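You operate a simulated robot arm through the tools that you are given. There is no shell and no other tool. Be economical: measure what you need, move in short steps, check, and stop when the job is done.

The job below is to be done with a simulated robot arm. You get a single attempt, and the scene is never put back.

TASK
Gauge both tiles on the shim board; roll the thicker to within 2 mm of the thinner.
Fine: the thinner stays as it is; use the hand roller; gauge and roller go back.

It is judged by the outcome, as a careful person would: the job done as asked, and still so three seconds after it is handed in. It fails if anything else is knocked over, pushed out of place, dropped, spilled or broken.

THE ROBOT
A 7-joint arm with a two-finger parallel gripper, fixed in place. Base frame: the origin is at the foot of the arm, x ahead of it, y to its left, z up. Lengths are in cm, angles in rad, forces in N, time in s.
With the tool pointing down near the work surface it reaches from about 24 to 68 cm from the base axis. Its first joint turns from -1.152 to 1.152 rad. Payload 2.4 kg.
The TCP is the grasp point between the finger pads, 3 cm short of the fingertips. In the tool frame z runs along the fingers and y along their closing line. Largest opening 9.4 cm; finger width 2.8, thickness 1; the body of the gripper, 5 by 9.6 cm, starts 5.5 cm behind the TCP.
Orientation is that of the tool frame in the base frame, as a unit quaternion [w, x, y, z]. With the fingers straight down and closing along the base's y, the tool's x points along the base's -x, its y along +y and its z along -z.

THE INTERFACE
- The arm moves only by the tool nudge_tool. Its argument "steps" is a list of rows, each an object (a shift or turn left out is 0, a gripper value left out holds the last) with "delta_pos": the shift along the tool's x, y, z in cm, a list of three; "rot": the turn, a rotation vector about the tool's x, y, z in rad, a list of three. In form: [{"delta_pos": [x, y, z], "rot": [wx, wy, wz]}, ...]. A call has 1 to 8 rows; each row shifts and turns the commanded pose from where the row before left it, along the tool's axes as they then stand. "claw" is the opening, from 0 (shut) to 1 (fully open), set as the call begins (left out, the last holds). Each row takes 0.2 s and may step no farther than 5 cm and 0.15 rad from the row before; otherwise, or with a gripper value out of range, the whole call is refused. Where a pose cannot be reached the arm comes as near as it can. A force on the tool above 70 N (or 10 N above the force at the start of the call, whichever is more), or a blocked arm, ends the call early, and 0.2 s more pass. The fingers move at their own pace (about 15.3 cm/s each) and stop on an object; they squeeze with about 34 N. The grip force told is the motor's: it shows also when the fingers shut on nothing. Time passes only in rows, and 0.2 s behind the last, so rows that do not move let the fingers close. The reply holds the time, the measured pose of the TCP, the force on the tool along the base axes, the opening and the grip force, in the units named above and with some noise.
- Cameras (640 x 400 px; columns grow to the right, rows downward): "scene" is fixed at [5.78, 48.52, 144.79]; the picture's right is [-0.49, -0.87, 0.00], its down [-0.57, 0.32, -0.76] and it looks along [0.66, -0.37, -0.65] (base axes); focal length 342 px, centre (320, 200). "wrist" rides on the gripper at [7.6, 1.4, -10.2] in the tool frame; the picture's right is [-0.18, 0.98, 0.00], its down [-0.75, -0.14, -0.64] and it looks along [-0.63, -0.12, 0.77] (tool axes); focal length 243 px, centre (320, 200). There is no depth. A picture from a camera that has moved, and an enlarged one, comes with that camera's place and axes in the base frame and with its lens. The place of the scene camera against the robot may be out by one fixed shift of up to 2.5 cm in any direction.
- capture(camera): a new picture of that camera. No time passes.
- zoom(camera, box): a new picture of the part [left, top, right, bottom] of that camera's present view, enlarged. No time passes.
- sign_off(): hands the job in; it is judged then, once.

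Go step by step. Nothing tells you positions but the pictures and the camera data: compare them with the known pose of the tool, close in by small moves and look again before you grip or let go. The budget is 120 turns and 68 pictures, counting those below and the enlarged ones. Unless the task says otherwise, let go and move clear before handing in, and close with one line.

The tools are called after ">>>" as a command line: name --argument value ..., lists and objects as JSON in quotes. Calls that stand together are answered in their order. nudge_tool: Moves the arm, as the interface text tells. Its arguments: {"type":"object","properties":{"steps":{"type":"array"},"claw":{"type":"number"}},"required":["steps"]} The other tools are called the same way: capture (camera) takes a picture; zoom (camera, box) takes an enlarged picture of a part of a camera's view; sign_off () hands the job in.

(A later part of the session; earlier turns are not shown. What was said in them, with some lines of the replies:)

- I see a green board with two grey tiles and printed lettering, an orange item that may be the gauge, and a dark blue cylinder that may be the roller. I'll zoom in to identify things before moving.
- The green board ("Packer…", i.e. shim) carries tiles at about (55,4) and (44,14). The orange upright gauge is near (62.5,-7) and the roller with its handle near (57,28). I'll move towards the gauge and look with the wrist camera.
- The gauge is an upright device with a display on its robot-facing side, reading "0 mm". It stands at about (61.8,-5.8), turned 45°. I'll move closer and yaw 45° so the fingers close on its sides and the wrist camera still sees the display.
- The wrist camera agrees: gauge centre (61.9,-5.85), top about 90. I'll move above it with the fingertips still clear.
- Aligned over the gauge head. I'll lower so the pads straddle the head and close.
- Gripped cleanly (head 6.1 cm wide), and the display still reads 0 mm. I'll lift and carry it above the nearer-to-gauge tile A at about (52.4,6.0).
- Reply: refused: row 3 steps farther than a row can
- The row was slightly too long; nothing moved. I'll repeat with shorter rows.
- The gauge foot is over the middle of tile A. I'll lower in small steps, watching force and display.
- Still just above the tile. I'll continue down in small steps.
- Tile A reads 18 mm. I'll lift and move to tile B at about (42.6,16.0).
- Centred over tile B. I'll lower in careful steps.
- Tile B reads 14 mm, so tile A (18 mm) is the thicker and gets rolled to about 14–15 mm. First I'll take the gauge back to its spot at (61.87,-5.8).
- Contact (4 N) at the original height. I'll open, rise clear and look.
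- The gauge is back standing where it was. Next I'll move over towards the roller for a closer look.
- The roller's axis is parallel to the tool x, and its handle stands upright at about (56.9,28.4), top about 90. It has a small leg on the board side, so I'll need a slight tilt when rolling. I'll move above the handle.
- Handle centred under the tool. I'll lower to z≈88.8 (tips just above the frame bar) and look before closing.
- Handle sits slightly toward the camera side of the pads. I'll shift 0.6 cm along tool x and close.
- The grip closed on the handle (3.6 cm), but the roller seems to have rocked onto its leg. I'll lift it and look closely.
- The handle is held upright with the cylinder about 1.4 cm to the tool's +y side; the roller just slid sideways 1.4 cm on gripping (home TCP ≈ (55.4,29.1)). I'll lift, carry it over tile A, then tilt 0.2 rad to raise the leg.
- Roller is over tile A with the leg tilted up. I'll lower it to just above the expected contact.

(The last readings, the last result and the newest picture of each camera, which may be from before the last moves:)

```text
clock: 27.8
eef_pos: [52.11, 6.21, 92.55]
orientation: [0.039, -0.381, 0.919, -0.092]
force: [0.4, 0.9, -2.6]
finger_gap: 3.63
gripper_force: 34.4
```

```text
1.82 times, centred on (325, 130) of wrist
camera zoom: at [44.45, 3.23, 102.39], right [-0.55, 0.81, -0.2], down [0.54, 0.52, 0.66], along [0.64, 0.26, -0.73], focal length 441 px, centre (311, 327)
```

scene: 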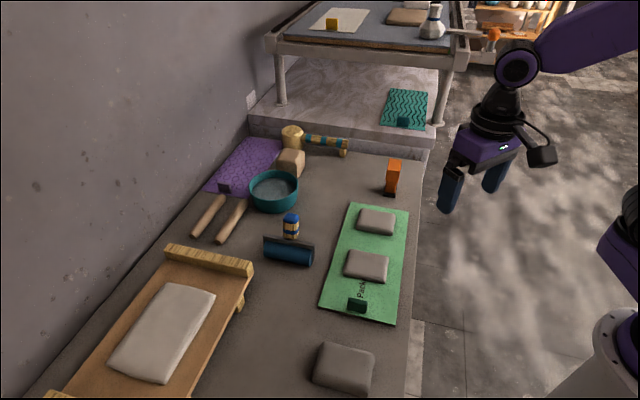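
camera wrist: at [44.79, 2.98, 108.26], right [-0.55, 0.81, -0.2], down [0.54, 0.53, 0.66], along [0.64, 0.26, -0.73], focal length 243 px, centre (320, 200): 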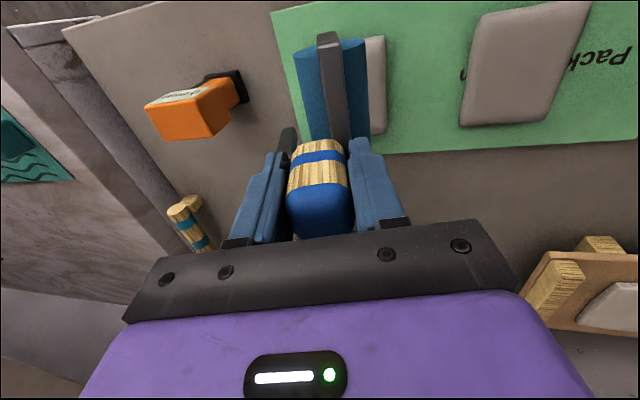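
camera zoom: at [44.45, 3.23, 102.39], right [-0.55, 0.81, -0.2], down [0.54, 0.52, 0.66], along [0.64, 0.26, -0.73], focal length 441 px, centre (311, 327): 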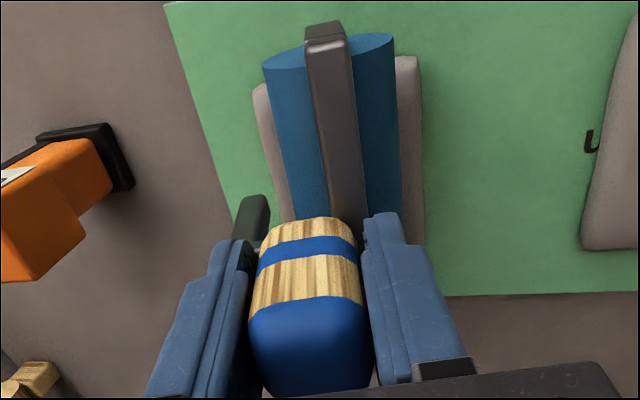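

The roller is centred on tile A. I'll lower by small steps to find contact.

>>> nudge_tool --steps '[{"delta_pos": [0, 0.05, 0.25]}]'

>>> nudge_tool --steps '[{"delta_pos": [0, 0.03, 0.15]}]'

>>> nudge_tool --steps '[{"delta_pos": [0, 0.03, 0.15]}]'

```text
clock: 28.2
eef_pos: [52.08, 6.28, 92.29]
orientation: [0.039, -0.381, 0.919, -0.093]
force: [-0.1, 0.8, -3.2]
finger_gap: 3.6
gripper_force: 33.5
```

```text
clock: 28.6
eef_pos: [52.16, 6.4, 92.21]
orientation: [0.039, -0.381, 0.919, -0.093]
force: [-0.2, -0.7, -2.9]
finger_gap: 3.62
gripper_force: 33.8
```

```text
clock: 29.0
eef_pos: [52.18, 6.32, 91.99]
orientation: [0.039, -0.381, 0.919, -0.092]
force: [0.7, 0.1, -2.4]
finger_gap: 3.61
gripper_force: 34.3
```

>>> nudge_tool --steps '[{"delta_pos": [0, 0.03, 0.15]}]'

>>> nudge_tool --steps '[{"delta_pos": [0, 0.02, 0.1]}]'

>>> nudge_tool --steps '[{"delta_pos": [0, 0.02, 0.1]}]'

```text
clock: 29.4
eef_pos: [52.32, 6.23, 91.84]
orientation: [0.038, -0.381, 0.919, -0.092]
force: [-1.1, -1.9, 1.3]
finger_gap: 3.62
gripper_force: 33.7
```

```text
clock: 29.8
eef_pos: [52.22, 6.18, 91.97]
orientation: [0.04, -0.38, 0.92, -0.093]
force: [-3.6, -2.2, 13.2]
finger_gap: 3.6
gripper_force: 33.4
```

```text
clock: 30.2
eef_pos: [52.26, 6.2, 91.86]
orientation: [0.04, -0.38, 0.919, -0.093]
force: [-5.7, -4.9, 33.4]
finger_gap: 3.6
gripper_force: 33.7
```

Contact at z≈91.9, now pressing 33 N. I'll roll ±2.2 cm along the tile and see the effect.

>>> nudge_tool --steps '[{"delta_pos": [0, 1.078, -0.219]}, {"delta_pos": [0, 1.078, -0.219]}, {"delta_pos": [0, -1.078, 0.219]}, {"delta_pos": [0, -1.078, 0.219]}, {"delta_pos": [0, -1.078, 0.219]}, {"delta_pos": [0, -1.078, 0.219]}, {"delta_pos": [0, 1.078, -0.219]}, {"delta_pos": [0, 1.078, -0.219]}]'

>>> zoom --camera "scene" --box '[320, 160, 430, 260]'

```text
clock: 32.0
eef_pos: [52.26, 6.29, 91.77]
orientation: [0.038, -0.382, 0.919, -0.092]
force: [0.7, 0.3, -2.5]
finger_gap: 3.62
gripper_force: 34.2
```

```text
4.00 times, centred on (375, 210) of scene
camera zoom: at [5.79, 48.52, 144.79], right [-0.49, -0.87, 0.0], down [-0.57, 0.32, -0.76], along [0.66, -0.37, -0.65], focal length 1368 px, centre (100, 160)
```

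zoom: 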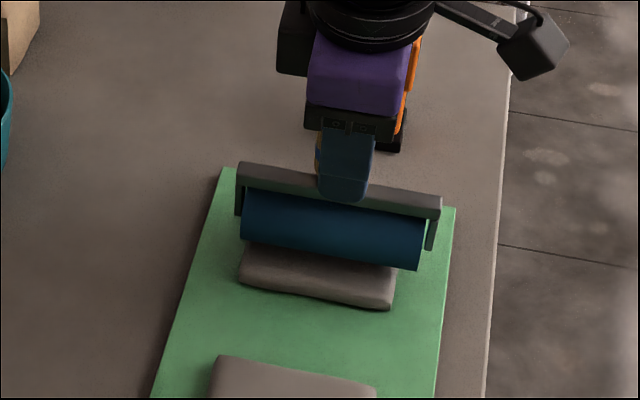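

Force is back to zero: the tile thinned and spread a little. I'll probe down for the new contact height.

>>> nudge_tool --steps '[{"delta_pos": [0, 0.02, 0.07]}]'

>>> nudge_tool --steps '[{"delta_pos": [0, 0.02, 0.07]}]'

>>> nudge_tool --steps '[{"delta_pos": [0, 0.01, 0.05]}]'

```text
clock: 32.4
eef_pos: [52.19, 6.24, 91.76]
orientation: [0.039, -0.381, 0.919, -0.092]
force: [0.0, 0.5, -3.0]
finger_gap: 3.62
gripper_force: 33.7
```

```text
clock: 32.8
eef_pos: [52.28, 6.17, 91.6]
orientation: [0.04, -0.381, 0.919, -0.093]
force: [-0.7, 0.1, 1.4]
finger_gap: 3.62
gripper_force: 34.5
```

```text
clock: 33.2
eef_pos: [52.17, 6.3, 91.6]
orientation: [0.039, -0.381, 0.919, -0.092]
force: [-1.4, 0.0, 7.3]
finger_gap: 3.62
gripper_force: 33.6
```

Contact is now about 3.5 mm lower, so the tile should be about 14.5 mm. I'll stop rolling, lift straight up, untilt, and take the roller home.

>>> nudge_tool --steps '[{"delta_pos": [0, -0.6, -2.94]}, {"delta_pos": [0, -0.8, -3.92]}, {"rot": [-0.1, 0, 0]}, {"rot": [-0.1, 0, 0]}, {}]'

>>> zoom --camera "scene" --box '[310, 150, 430, 290]'

```text
clock: 34.4
eef_pos: [52.24, 6.33, 98.57]
orientation: [-0.001, -0.383, 0.924, 0.001]
force: [-0.2, -0.1, -2.6]
finger_gap: 3.62
gripper_force: 33.9
```

```text
2.86 times, centred on (370, 220) of scene
camera zoom: at [5.79, 48.52, 144.79], right [-0.49, -0.87, 0.0], down [-0.57, 0.32, -0.76], along [0.66, -0.37, -0.65], focal length 977 px, centre (177, 143)
```

zoom: 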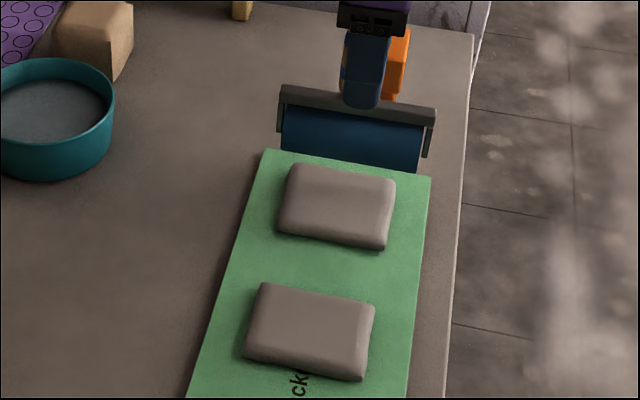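

Tile A spread slightly and tile B is untouched. I'll carry the roller home.

>>> nudge_tool --steps '[{"delta_pos": [-3.06, 2.31, 0]}, {"delta_pos": [-3.06, 2.31, 0]}, {"delta_pos": [-3.06, 2.31, 0]}, {"delta_pos": [-3.06, 2.31, 0]}, {"delta_pos": [-3.05, 2.31, 0]}, {"delta_pos": [-3.05, 2.31, 0]}]'

>>> nudge_tool --steps '[{"delta_pos": [0, 0, 3]}, {"delta_pos": [0, 0, 3]}, {"delta_pos": [0, 0, 2.7]}, {}]'

>>> zoom --camera "scene" --box '[240, 190, 340, 280]'

```text
clock: 35.8
eef_pos: [55.38, 28.87, 98.53]
orientation: [0.0, -0.383, 0.924, 0.0]
force: [0.6, 0.1, -2.6]
finger_gap: 3.6
gripper_force: 33.8
```

```text
clock: 36.8
eef_pos: [55.29, 29.02, 89.84]
orientation: [0.0, -0.382, 0.924, 0.0]
force: [0.5, 0.6, -3.1]
finger_gap: 3.61
gripper_force: 34.0
```

```text
4.44 times, centred on (290, 235) of scene
camera zoom: at [5.79, 48.53, 144.79], right [-0.49, -0.87, 0.0], down [-0.57, 0.32, -0.76], along [0.66, -0.37, -0.65], focal length 1520 px, centre (453, 44)
```

zoom: 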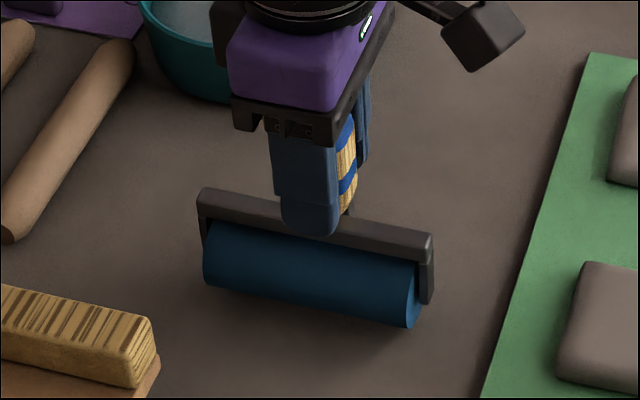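

Nearly home, 0.8 cm up. A small sideways correction, then lower to contact.

>>> nudge_tool --steps '[{"delta_pos": [0, -0.25, 0.4]}, {"delta_pos": [0, 0, 0.2]}]'

>>> nudge_tool --steps '[{"delta_pos": [0, 0, 0.12]}]'

>>> nudge_tool --steps '[{"delta_pos": [0, 0, 0.1]}]'

```text
clock: 37.4
eef_pos: [55.5, 28.88, 89.21]
orientation: [-0.001, -0.382, 0.924, 0.001]
force: [0.2, -0.1, -2.9]
finger_gap: 3.6
gripper_force: 34.0
```

```text
clock: 37.8
eef_pos: [55.62, 28.81, 89.03]
orientation: [0.0, -0.383, 0.924, 0.0]
force: [0.2, 0.2, -2.7]
finger_gap: 3.59
gripper_force: 34.0
```

```text
clock: 38.2
eef_pos: [55.53, 28.85, 88.91]
orientation: [-0.001, -0.383, 0.924, 0.0]
force: [-1.3, -1.0, -2.9]
finger_gap: 3.64
gripper_force: 33.7
```

>>> nudge_tool --steps '[{"delta_pos": [0, 0, 0.1]}]'

>>> nudge_tool --steps '[{"delta_pos": [0, 0, 0.08]}]'

```text
clock: 38.6
eef_pos: [55.48, 28.7, 89.01]
orientation: [0.0, -0.383, 0.924, 0.0]
force: [-3.0, -2.7, 5.3]
finger_gap: 3.64
gripper_force: 34.5
```

```text
clock: 39.0
eef_pos: [55.57, 28.8, 89.01]
orientation: [0.001, -0.383, 0.924, 0.0]
force: [-5.4, -5.9, 14.5]
finger_gap: 3.62
gripper_force: 34.2
```

Roller is resting on the table. I'll ease up, open and rise.

>>> nudge_tool --steps '[{"delta_pos": [0, 0, -0.1]}, {}]'

>>> nudge_tool --steps '[{}, {}, {"delta_pos": [0, 0, -3]}, {"delta_pos": [0, 0, -4]}, {"delta_pos": [0, 0, -4]}]' --claw 1

>>> zoom --camera "scene" --box '[250, 200, 330, 275]'

```text
clock: 39.6
eef_pos: [55.62, 28.76, 88.96]
orientation: [0.0, -0.382, 0.924, 0.0]
force: [-3.9, -2.6, 13.1]
finger_gap: 3.62
gripper_force: 34.3
```

```text
clock: 40.8
eef_pos: [55.53, 28.8, 99.89]
orientation: [0.0, -0.383, 0.924, 0.0]
force: [0.1, 0.4, -0.1]
finger_gap: 9.41
gripper_force: 0.0
```

```text
5.33 times, centred on (290, 238) of scene
camera zoom: at [5.78, 48.52, 144.79], right [-0.49, -0.87, 0.0], down [-0.57, 0.32, -0.76], along [0.66, -0.37, -0.65], focal length 1824 px, centre (480, 0)
```

zoom: 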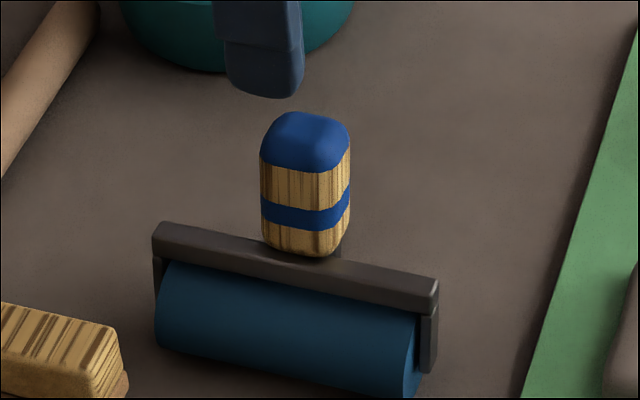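

The roller ended about 2–3 cm from its original spot after release. I'll check whether it's still and fix it.

>>> nudge_tool --steps '[{}, {}, {}, {}, {}]'

>>> zoom --camera "scene" --box '[250, 200, 330, 275]'

>>> capture --camera "wrist"

```text
clock: 42.0
eef_pos: [55.56, 28.8, 99.76]
orientation: [0.0, -0.383, 0.924, 0.0]
force: [0.6, -0.1, 0.3]
finger_gap: 9.41
gripper_force: 0.1
```

```text
5.33 times, centred on (290, 238) of scene
camera zoom: at [5.78, 48.52, 144.79], right [-0.49, -0.87, 0.0], down [-0.57, 0.32, -0.76], along [0.66, -0.37, -0.65], focal length 1824 px, centre (480, 0)
```

zoom: 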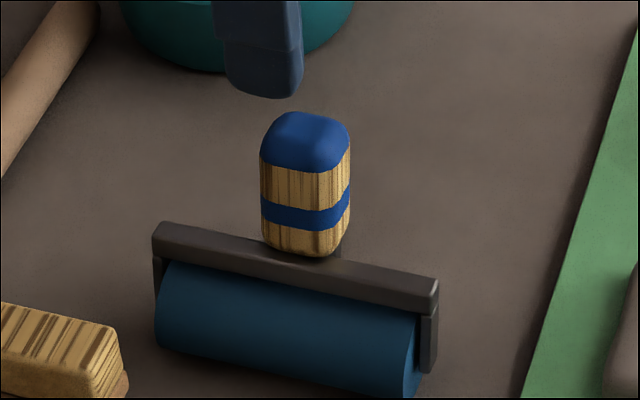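

```text
18 pictures are left
camera wrist: at [49.26, 24.46, 110.12], right [-0.56, 0.83, 0.0], down [0.63, 0.43, 0.64], along [0.53, 0.36, -0.77], focal length 243 px, centre (320, 200)
```

wrist: 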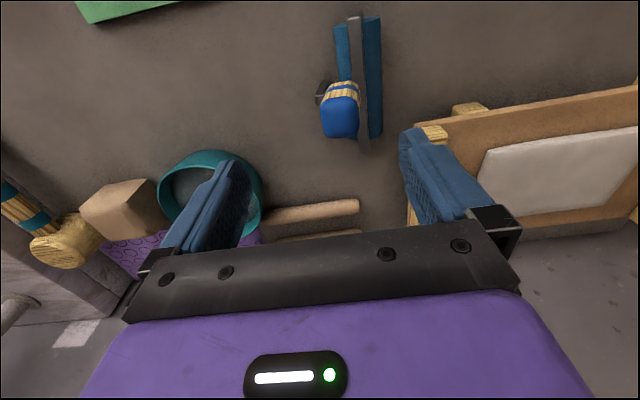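

The roller is stable but offset about 2.8 cm toward the tray. At rest it leans about 0.27 rad onto its leg, and it rolled as it tipped back on release. I'll re-grip with the tool tilted to match that lean, then move it back home.

>>> nudge_tool --steps '[{"delta_pos": [-0.39, 1.87, 0]}, {"rot": [-0.135, 0, 0]}, {"rot": [-0.135, 0, 0]}, {"delta_pos": [0, -0.97, 3.5]}, {"delta_pos": [0, -0.97, 3.5]}, {}]'

>>> capture --camera "wrist"

```text
clock: 43.4
eef_pos: [54.33, 30.5, 92.65]
orientation: [-0.052, -0.379, 0.916, 0.124]
force: [0.0, -0.3, -0.3]
finger_gap: 9.4
gripper_force: 0.1
```

```text
17 pictures are left
camera wrist: at [50.05, 24.1, 102.89], right [-0.54, 0.8, 0.26], down [0.75, 0.32, 0.58], along [0.38, 0.51, -0.77], focal length 243 px, centre (320, 200)
```

wrist: 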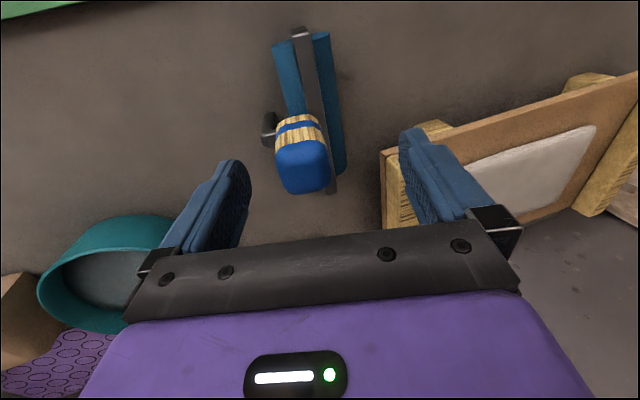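

Lean matches, and the remaining vertical descent will bring the handle to the pads' centre. I'll descend and close.

>>> nudge_tool --steps '[{"delta_pos": [0, -0.5, 1.8]}, {"delta_pos": [0, -0.49, 1.75]}, {}]'

>>> nudge_tool --steps '[{}, {}, {}]' --claw 0

>>> zoom --camera "scene" --box '[250, 200, 330, 275]'

```text
clock: 44.2
eef_pos: [54.37, 30.39, 88.96]
orientation: [-0.052, -0.379, 0.915, 0.125]
force: [0.9, -0.5, 0.1]
finger_gap: 9.4
gripper_force: 0.0
```

```text
clock: 45.0
eef_pos: [54.31, 30.59, 88.88]
orientation: [-0.051, -0.379, 0.915, 0.125]
force: [-0.8, -0.3, 0.7]
finger_gap: 3.62
gripper_force: 33.8
```

```text
5.33 times, centred on (290, 238) of scene
camera zoom: at [5.78, 48.52, 144.79], right [-0.49, -0.87, 0.0], down [-0.57, 0.32, -0.76], along [0.66, -0.37, -0.65], focal length 1824 px, centre (480, 0)
```

zoom: 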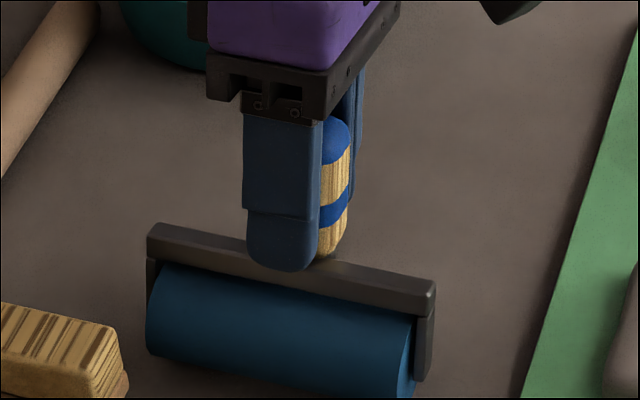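

Gripped with almost no disturbance. I'll lift 1 cm, shift by base (2.0,-2.3), then lower again to the same height.

>>> nudge_tool --steps '[{"delta_pos": [0, 0.267, -0.964]}, {"delta_pos": [0.1, -1.465, -0.405]}, {"delta_pos": [0.11, -1.465, -0.405]}, {"delta_pos": [0, -0.187, 0.675]}, {}]'

>>> zoom --camera "scene" --box '[250, 200, 330, 275]'

```text
clock: 46.2
eef_pos: [56.47, 28.17, 89.18]
orientation: [-0.05, -0.379, 0.916, 0.123]
force: [-0.2, -0.6, -2.5]
finger_gap: 3.61
gripper_force: 33.6
```

```text
5.33 times, centred on (290, 238) of scene
camera zoom: at [5.79, 48.53, 144.79], right [-0.49, -0.87, 0.0], down [-0.57, 0.32, -0.76], along [0.66, -0.37, -0.65], focal length 1824 px, centre (480, 0)
```

zoom: 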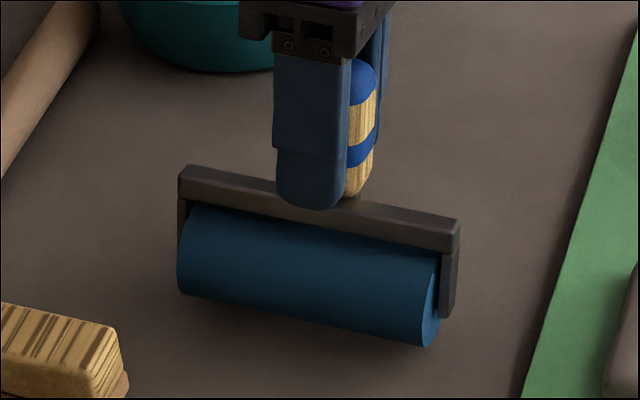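

Very close; a 0.5 cm correction back, then lower to contact.

>>> nudge_tool --steps '[{"delta_pos": [0, 0.48, 0.13]}, {"delta_pos": [0, -0.053, 0.193]}]'

>>> nudge_tool --steps '[{"delta_pos": [0, -0.027, 0.096]}]'

>>> nudge_tool --steps '[{"delta_pos": [0, -0.013, 0.05]}]'

```text
clock: 46.8
eef_pos: [56.03, 28.52, 89.12]
orientation: [-0.051, -0.379, 0.916, 0.124]
force: [0.0, 0.6, -2.5]
finger_gap: 3.6
gripper_force: 34.1
```

```text
clock: 47.2
eef_pos: [56.14, 28.51, 88.88]
orientation: [-0.051, -0.379, 0.915, 0.125]
force: [0.1, 0.3, -2.6]
finger_gap: 3.61
gripper_force: 34.5
```

```text
clock: 47.6
eef_pos: [56.13, 28.4, 88.81]
orientation: [-0.052, -0.379, 0.915, 0.124]
force: [1.3, -1.6, -3.3]
finger_gap: 3.6
gripper_force: 33.9
```

>>> nudge_tool --steps '[{"delta_pos": [0, -0.013, 0.05]}]'

>>> nudge_tool --steps '[{"delta_pos": [0, -0.013, 0.05]}]'

>>> zoom --camera "scene" --box '[250, 200, 330, 275]'

```text
clock: 48.0
eef_pos: [56.12, 28.53, 88.9]
orientation: [-0.052, -0.379, 0.916, 0.125]
force: [-1.5, -1.0, 2.6]
finger_gap: 3.6
gripper_force: 33.8
```

```text
clock: 48.4
eef_pos: [56.21, 28.54, 88.88]
orientation: [-0.052, -0.379, 0.916, 0.124]
force: [-3.2, -2.5, 9.5]
finger_gap: 3.62
gripper_force: 34.4
```

```text
5.33 times, centred on (290, 238) of scene
camera zoom: at [5.76, 48.51, 144.8], right [-0.49, -0.87, 0.0], down [-0.57, 0.32, -0.76], along [0.66, -0.37, -0.65], focal length 1824 px, centre (480, 0)
```

zoom: 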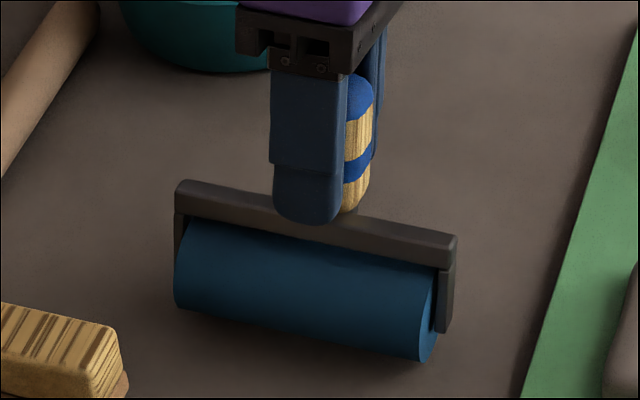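

The roller matches its original picture position. I'll ease the load, release and withdraw along the lean.

>>> nudge_tool --steps '[{"delta_pos": [0, 0.015, -0.06]}, {}]'

>>> nudge_tool --steps '[{}, {}, {"delta_pos": [0, 0, -3]}, {"delta_pos": [0, 0, -4]}, {"delta_pos": [0, 0, -4]}, {"rot": [0.135, 0, 0]}, {"rot": [0.135, 0, 0]}]' --claw 1

>>> zoom --camera "scene" --box '[250, 200, 330, 275]'

```text
clock: 49.0
eef_pos: [56.15, 28.46, 88.82]
orientation: [-0.051, -0.38, 0.915, 0.125]
force: [-2.8, -2.0, 11.5]
finger_gap: 3.62
gripper_force: 34.4
```

```text
clock: 50.6
eef_pos: [58.41, 26.41, 99.51]
orientation: [0.0, -0.382, 0.924, 0.0]
force: [-0.3, 0.2, 0.0]
finger_gap: 9.4
gripper_force: 0.0
```

```text
5.33 times, centred on (290, 238) of scene
camera zoom: at [5.79, 48.52, 144.79], right [-0.49, -0.87, 0.0], down [-0.57, 0.32, -0.76], along [0.66, -0.37, -0.65], focal length 1824 px, centre (480, 0)
```

zoom: 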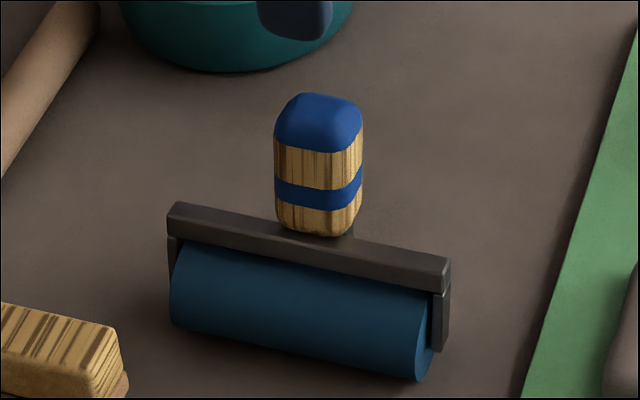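

It rolled about 1.5 cm again on release, probably from residual down-load. I'll re-grip the same way, move it back with a small allowance, and release with no load.

>>> nudge_tool --steps '[{"delta_pos": [0.15, 4.6, 0]}, {"rot": [-0.135, 0, 0]}, {"rot": [-0.135, 0, 0]}, {"delta_pos": [0, -0.943, 3.4]}, {"delta_pos": [0, -0.943, 3.4]}, {}]'

>>> capture --camera "wrist"

```text
clock: 52.0
eef_pos: [54.89, 29.59, 92.46]
orientation: [-0.052, -0.38, 0.915, 0.125]
force: [0.4, -0.3, -0.3]
finger_gap: 9.39
gripper_force: 0.1
```

```text
12 pictures are left
camera wrist: at [50.6, 23.16, 102.63], right [-0.54, 0.8, 0.26], down [0.75, 0.32, 0.58], along [0.38, 0.51, -0.77], focal length 243 px, centre (320, 200)
```

wrist: 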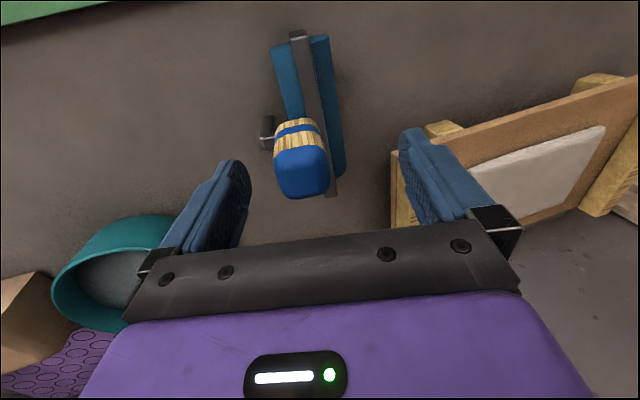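

>>> nudge_tool --steps '[{"delta_pos": [0, -0.48, 1.73]}, {"delta_pos": [0, -0.47, 1.7]}, {}]'

>>> nudge_tool --steps '[{}, {}, {}]' --claw 0

>>> nudge_tool --steps '[{"delta_pos": [0, 0.133, -0.482]}, {"delta_pos": [0, -1.075, -0.297]}, {"delta_pos": [0, -1.075, -0.297]}, {}]'

```text
clock: 52.8
eef_pos: [54.96, 29.57, 88.83]
orientation: [-0.052, -0.379, 0.915, 0.124]
force: [0.0, -0.8, 0.8]
finger_gap: 9.4
gripper_force: 0.0
```

```text
clock: 53.6
eef_pos: [54.86, 29.55, 88.89]
orientation: [-0.051, -0.378, 0.916, 0.124]
force: [0.3, -0.2, 0.5]
finger_gap: 3.61
gripper_force: 34.2
```

```text
clock: 54.6
eef_pos: [56.45, 27.88, 89.35]
orientation: [-0.052, -0.379, 0.916, 0.124]
force: [-0.4, -0.2, -2.3]
finger_gap: 3.59
gripper_force: 33.4
```

>>> nudge_tool --steps '[{"delta_pos": [0, -0.107, 0.385]}]'

>>> nudge_tool --steps '[{"delta_pos": [0, -0.013, 0.05]}]'

>>> nudge_tool --steps '[{"delta_pos": [0, -0.008, 0.03]}]'

```text
clock: 55.0
eef_pos: [56.5, 28.08, 88.95]
orientation: [-0.051, -0.379, 0.916, 0.124]
force: [0.8, -0.1, -3.3]
finger_gap: 3.61
gripper_force: 33.9
```

```text
clock: 55.4
eef_pos: [56.47, 27.94, 88.86]
orientation: [-0.05, -0.38, 0.915, 0.124]
force: [0.5, -0.1, -3.1]
finger_gap: 3.6
gripper_force: 33.6
```

```text
clock: 55.8
eef_pos: [56.48, 27.89, 88.92]
orientation: [-0.052, -0.379, 0.915, 0.125]
force: [-0.1, 0.2, -3.6]
finger_gap: 3.61
gripper_force: 33.8
```

>>> nudge_tool --steps '[{"delta_pos": [0, -0.01, 0.04]}]'

>>> nudge_tool --steps '[{"delta_pos": [0, -0.008, 0.03]}]'

```text
clock: 56.2
eef_pos: [56.53, 27.99, 88.72]
orientation: [-0.051, -0.379, 0.916, 0.125]
force: [-0.7, -0.6, 0.7]
finger_gap: 3.63
gripper_force: 33.7
```

```text
clock: 56.6
eef_pos: [56.55, 28.04, 88.93]
orientation: [-0.052, -0.379, 0.915, 0.124]
force: [-1.7, -0.2, 5.2]
finger_gap: 3.62
gripper_force: 34.7
```

>>> nudge_tool --steps '[{"delta_pos": [0, 0.013, -0.05]}, {}]'

>>> nudge_tool --steps '[{}, {}, {}, {"delta_pos": [0, 0, -3]}, {"delta_pos": [0, 0, -4]}, {"delta_pos": [0, 0, -4]}, {"rot": [0.135, 0, 0]}, {"rot": [0.135, 0, 0]}]' --claw 1

>>> zoom --camera "scene" --box '[250, 200, 330, 275]'

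```text
clock: 57.2
eef_pos: [56.5, 27.95, 88.92]
orientation: [-0.051, -0.379, 0.915, 0.125]
force: [-1.2, -0.8, 3.1]
finger_gap: 3.61
gripper_force: 34.1
```

```text
clock: 59.0
eef_pos: [58.49, 25.88, 99.4]
orientation: [0.001, -0.383, 0.924, -0.001]
force: [-0.9, 0.8, 0.5]
finger_gap: 9.38
gripper_force: 0.0
```

```text
5.33 times, centred on (290, 238) of scene
camera zoom: at [5.79, 48.52, 144.79], right [-0.49, -0.87, 0.0], down [-0.57, 0.32, -0.76], along [0.66, -0.37, -0.65], focal length 1824 px, centre (480, 0)
```

zoom: 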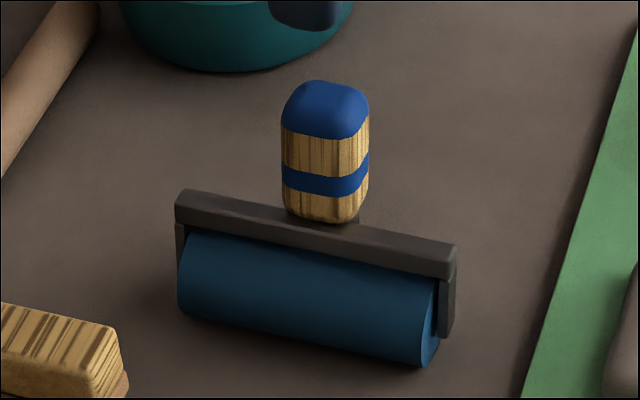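

The roller is now within about 0.5 cm of its original place. Next I'll fetch the gauge to verify tile A.

>>> nudge_tool --steps '[{"delta_pos": [2.86, -3.54, 0]}, {"delta_pos": [2.86, -3.54, 0]}, {"delta_pos": [2.86, -3.54, 0]}, {"delta_pos": [2.86, -3.54, 0]}, {"delta_pos": [2.86, -3.54, 0]}, {"delta_pos": [2.87, -3.54, 0]}, {"delta_pos": [2.87, -3.54, 0]}]'

>>> capture --camera "wrist"

```text
clock: 60.6
eef_pos: [62.01, -5.76, 99.49]
orientation: [0.001, -0.383, 0.924, 0.0]
force: [0.5, 0.6, 0.1]
finger_gap: 9.41
gripper_force: 0.0
```

```text
10 pictures are left
camera wrist: at [55.62, -10.24, 109.78], right [-0.57, 0.82, 0.0], down [0.63, 0.43, 0.64], along [0.53, 0.36, -0.77], focal length 243 px, centre (320, 200)
```

wrist: 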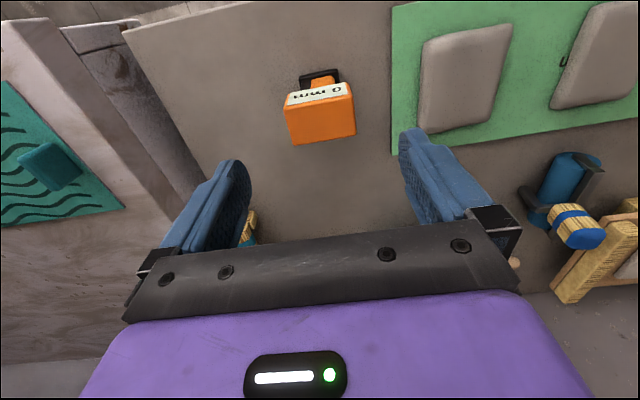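

Aligned over the gauge. I'll lower, grip, and lift.

>>> nudge_tool --steps '[{"delta_pos": [0, 0, 3.5]}, {"delta_pos": [0, 0, 3.5]}, {"delta_pos": [0, 0, 3.5]}, {}]'

>>> nudge_tool --steps '[{}, {}, {}]' --claw 0

>>> nudge_tool --steps '[{"delta_pos": [0, 0, -3]}, {"delta_pos": [0, 0, -3]}, {"delta_pos": [-0.42, 3.74, 0]}, {"delta_pos": [-0.42, 3.74, 0]}, {"delta_pos": [-0.42, 3.74, 0]}, {"delta_pos": [-0.42, 3.74, 0]}, {"delta_pos": [0, 0, 2.5]}, {}]'

```text
clock: 61.6
eef_pos: [61.98, -5.7, 89.03]
orientation: [0.0, -0.383, 0.924, 0.0]
force: [0.8, -0.4, -0.2]
finger_gap: 9.41
gripper_force: 0.1
```

```text
clock: 62.4
eef_pos: [61.88, -5.72, 89.04]
orientation: [-0.001, -0.382, 0.924, 0.0]
force: [0.5, -0.2, -0.2]
finger_gap: 6.18
gripper_force: 33.8
```

```text
clock: 64.2
eef_pos: [52.6, 5.98, 92.49]
orientation: [0.0, -0.383, 0.924, 0.0]
force: [0.0, 0.0, -1.3]
finger_gap: 6.17
gripper_force: 33.5
```

>>> nudge_tool --steps '[{"delta_pos": [0, 0, 0.4]}, {"delta_pos": [0, 0, 0.4]}]'

>>> nudge_tool --steps '[{"delta_pos": [0, 0, 0.15]}]'

>>> nudge_tool --steps '[{"delta_pos": [0, 0, 0.1]}]'

```text
clock: 64.8
eef_pos: [52.45, 6.09, 91.66]
orientation: [0.001, -0.383, 0.924, 0.001]
force: [-0.7, -0.4, -0.2]
finger_gap: 6.16
gripper_force: 34.1
```

```text
clock: 65.2
eef_pos: [52.48, 6.07, 91.47]
orientation: [0.0, -0.383, 0.924, -0.001]
force: [-0.1, -0.9, -1.1]
finger_gap: 6.17
gripper_force: 33.6
```

```text
clock: 65.6
eef_pos: [52.45, 6.12, 91.44]
orientation: [-0.001, -0.382, 0.924, 0.0]
force: [-1.0, 0.4, 7.2]
finger_gap: 6.19
gripper_force: 33.6
```

Contact (about 8 N). I'll read the display.

>>> zoom --camera "wrist" --box '[220, 40, 420, 240]'

```text
2.00 times, centred on (320, 140) of wrist
camera zoom: at [46.19, 1.54, 101.73], right [-0.56, 0.83, 0.0], down [0.63, 0.43, 0.64], along [0.53, 0.36, -0.77], focal length 485 px, centre (320, 320)
```

zoom: 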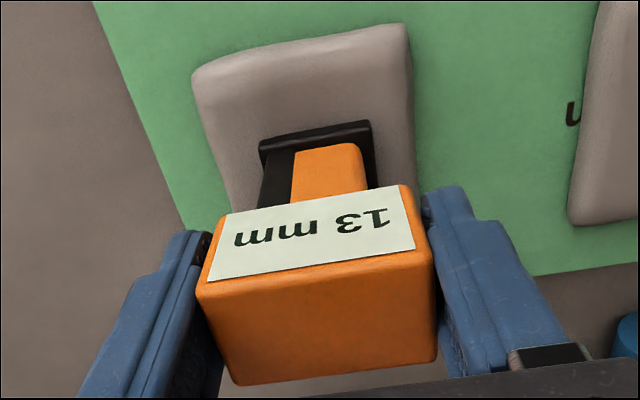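

Tile A now reads 13 mm against tile B's 14 mm, which is within 2 mm. I'll return the gauge to its place.

>>> nudge_tool --steps '[{"delta_pos": [0, 0, -2.5]}, {"delta_pos": [0, 0, -2]}, {"delta_pos": [0.42, -3.74, 0]}, {"delta_pos": [0.42, -3.74, 0]}, {"delta_pos": [0.42, -3.74, 0]}, {"delta_pos": [0.42, -3.74, 0]}, {"delta_pos": [0, 0, 3]}, {"delta_pos": [0, 0, 3]}]'

>>> nudge_tool --steps '[{"delta_pos": [0, 0, 0.5]}]'

>>> nudge_tool --steps '[{"delta_pos": [0, 0, 0.2]}]'

```text
clock: 67.4
eef_pos: [61.95, -5.88, 89.96]
orientation: [-0.001, -0.383, 0.924, 0.0]
force: [-0.2, -0.6, -0.9]
finger_gap: 6.15
gripper_force: 34.6
```

```text
clock: 67.8
eef_pos: [61.77, -5.89, 89.52]
orientation: [-0.001, -0.383, 0.924, 0.0]
force: [-0.2, 0.1, -1.5]
finger_gap: 6.17
gripper_force: 33.9
```

```text
clock: 68.2
eef_pos: [61.93, -5.87, 89.28]
orientation: [0.0, -0.383, 0.924, 0.0]
force: [-0.3, -0.9, -1.1]
finger_gap: 6.18
gripper_force: 33.5
```

>>> nudge_tool --steps '[{"delta_pos": [0, 0, 0.15]}]'

>>> nudge_tool --steps '[{"delta_pos": [0, 0, 0.1]}]'

```text
clock: 68.6
eef_pos: [61.86, -5.76, 89.19]
orientation: [0.001, -0.382, 0.924, 0.0]
force: [-0.4, -0.4, -0.8]
finger_gap: 6.2
gripper_force: 34.1
```

```text
clock: 69.0
eef_pos: [61.88, -5.75, 89.03]
orientation: [-0.001, -0.383, 0.924, 0.0]
force: [0.4, 0.0, -0.5]
finger_gap: 6.18
gripper_force: 33.5
```

>>> nudge_tool --steps '[{"delta_pos": [0, 0, 0.06]}]'

```text
clock: 69.4
eef_pos: [61.79, -5.78, 88.98]
orientation: [0.0, -0.383, 0.924, 0.0]
force: [-1.8, 0.1, 4.5]
finger_gap: 6.18
gripper_force: 33.9
```

Gauge is down. I'll open, rise clear and check the whole scene.

>>> nudge_tool --steps '[{}, {}, {"delta_pos": [0, 0, -3]}, {"delta_pos": [0, 0, -4]}, {"delta_pos": [0, 0, -4]}, {"delta_pos": [3, 0, -3]}, {"delta_pos": [3, 0, -2]}, {}]' --claw 1

>>> capture --camera "scene"

>>> zoom --camera "scene" --box '[230, 140, 430, 330]'

```text
clock: 71.2
eef_pos: [57.64, -10.01, 104.96]
orientation: [0.0, -0.382, 0.924, 0.0]
force: [-0.7, -0.9, -0.4]
finger_gap: 9.39
gripper_force: 0.1
```

```text
8 pictures are left
```

scene: 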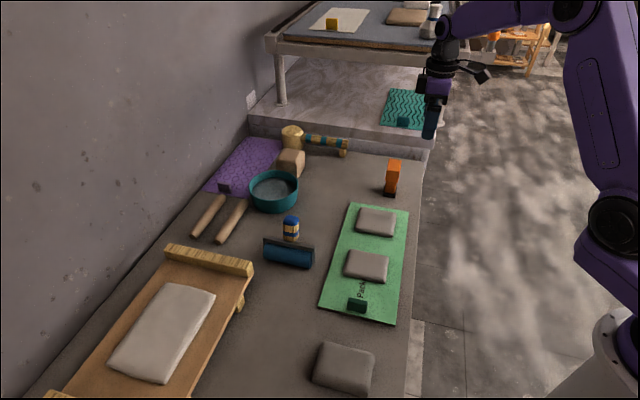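

```text
2.11 times, centred on (330, 235) of scene
camera zoom: at [5.78, 48.52, 144.79], right [-0.49, -0.87, 0.0], down [-0.57, 0.32, -0.76], along [0.66, -0.37, -0.65], focal length 720 px, centre (299, 126)
```

zoom: 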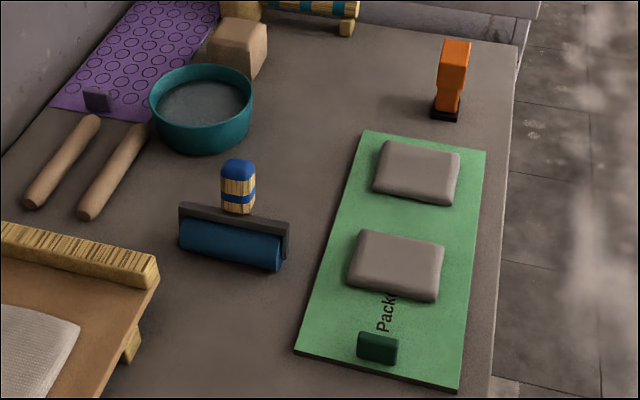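

Everything is in its place: gauge upright at its spot, roller on its leg, both tiles on the shim board, and the gripper is empty and clear. I'm handing in.

>>> sign_off

```text
The job is handed in.
```

Both tiles are gauged and the job is handed in: the thicker one was rolled from 18 mm to 13 mm, and the thinner reads 14 mm and was not rolled. The gauge is back in its place, and the hand roller is within about 0.5 cm of where it stood.
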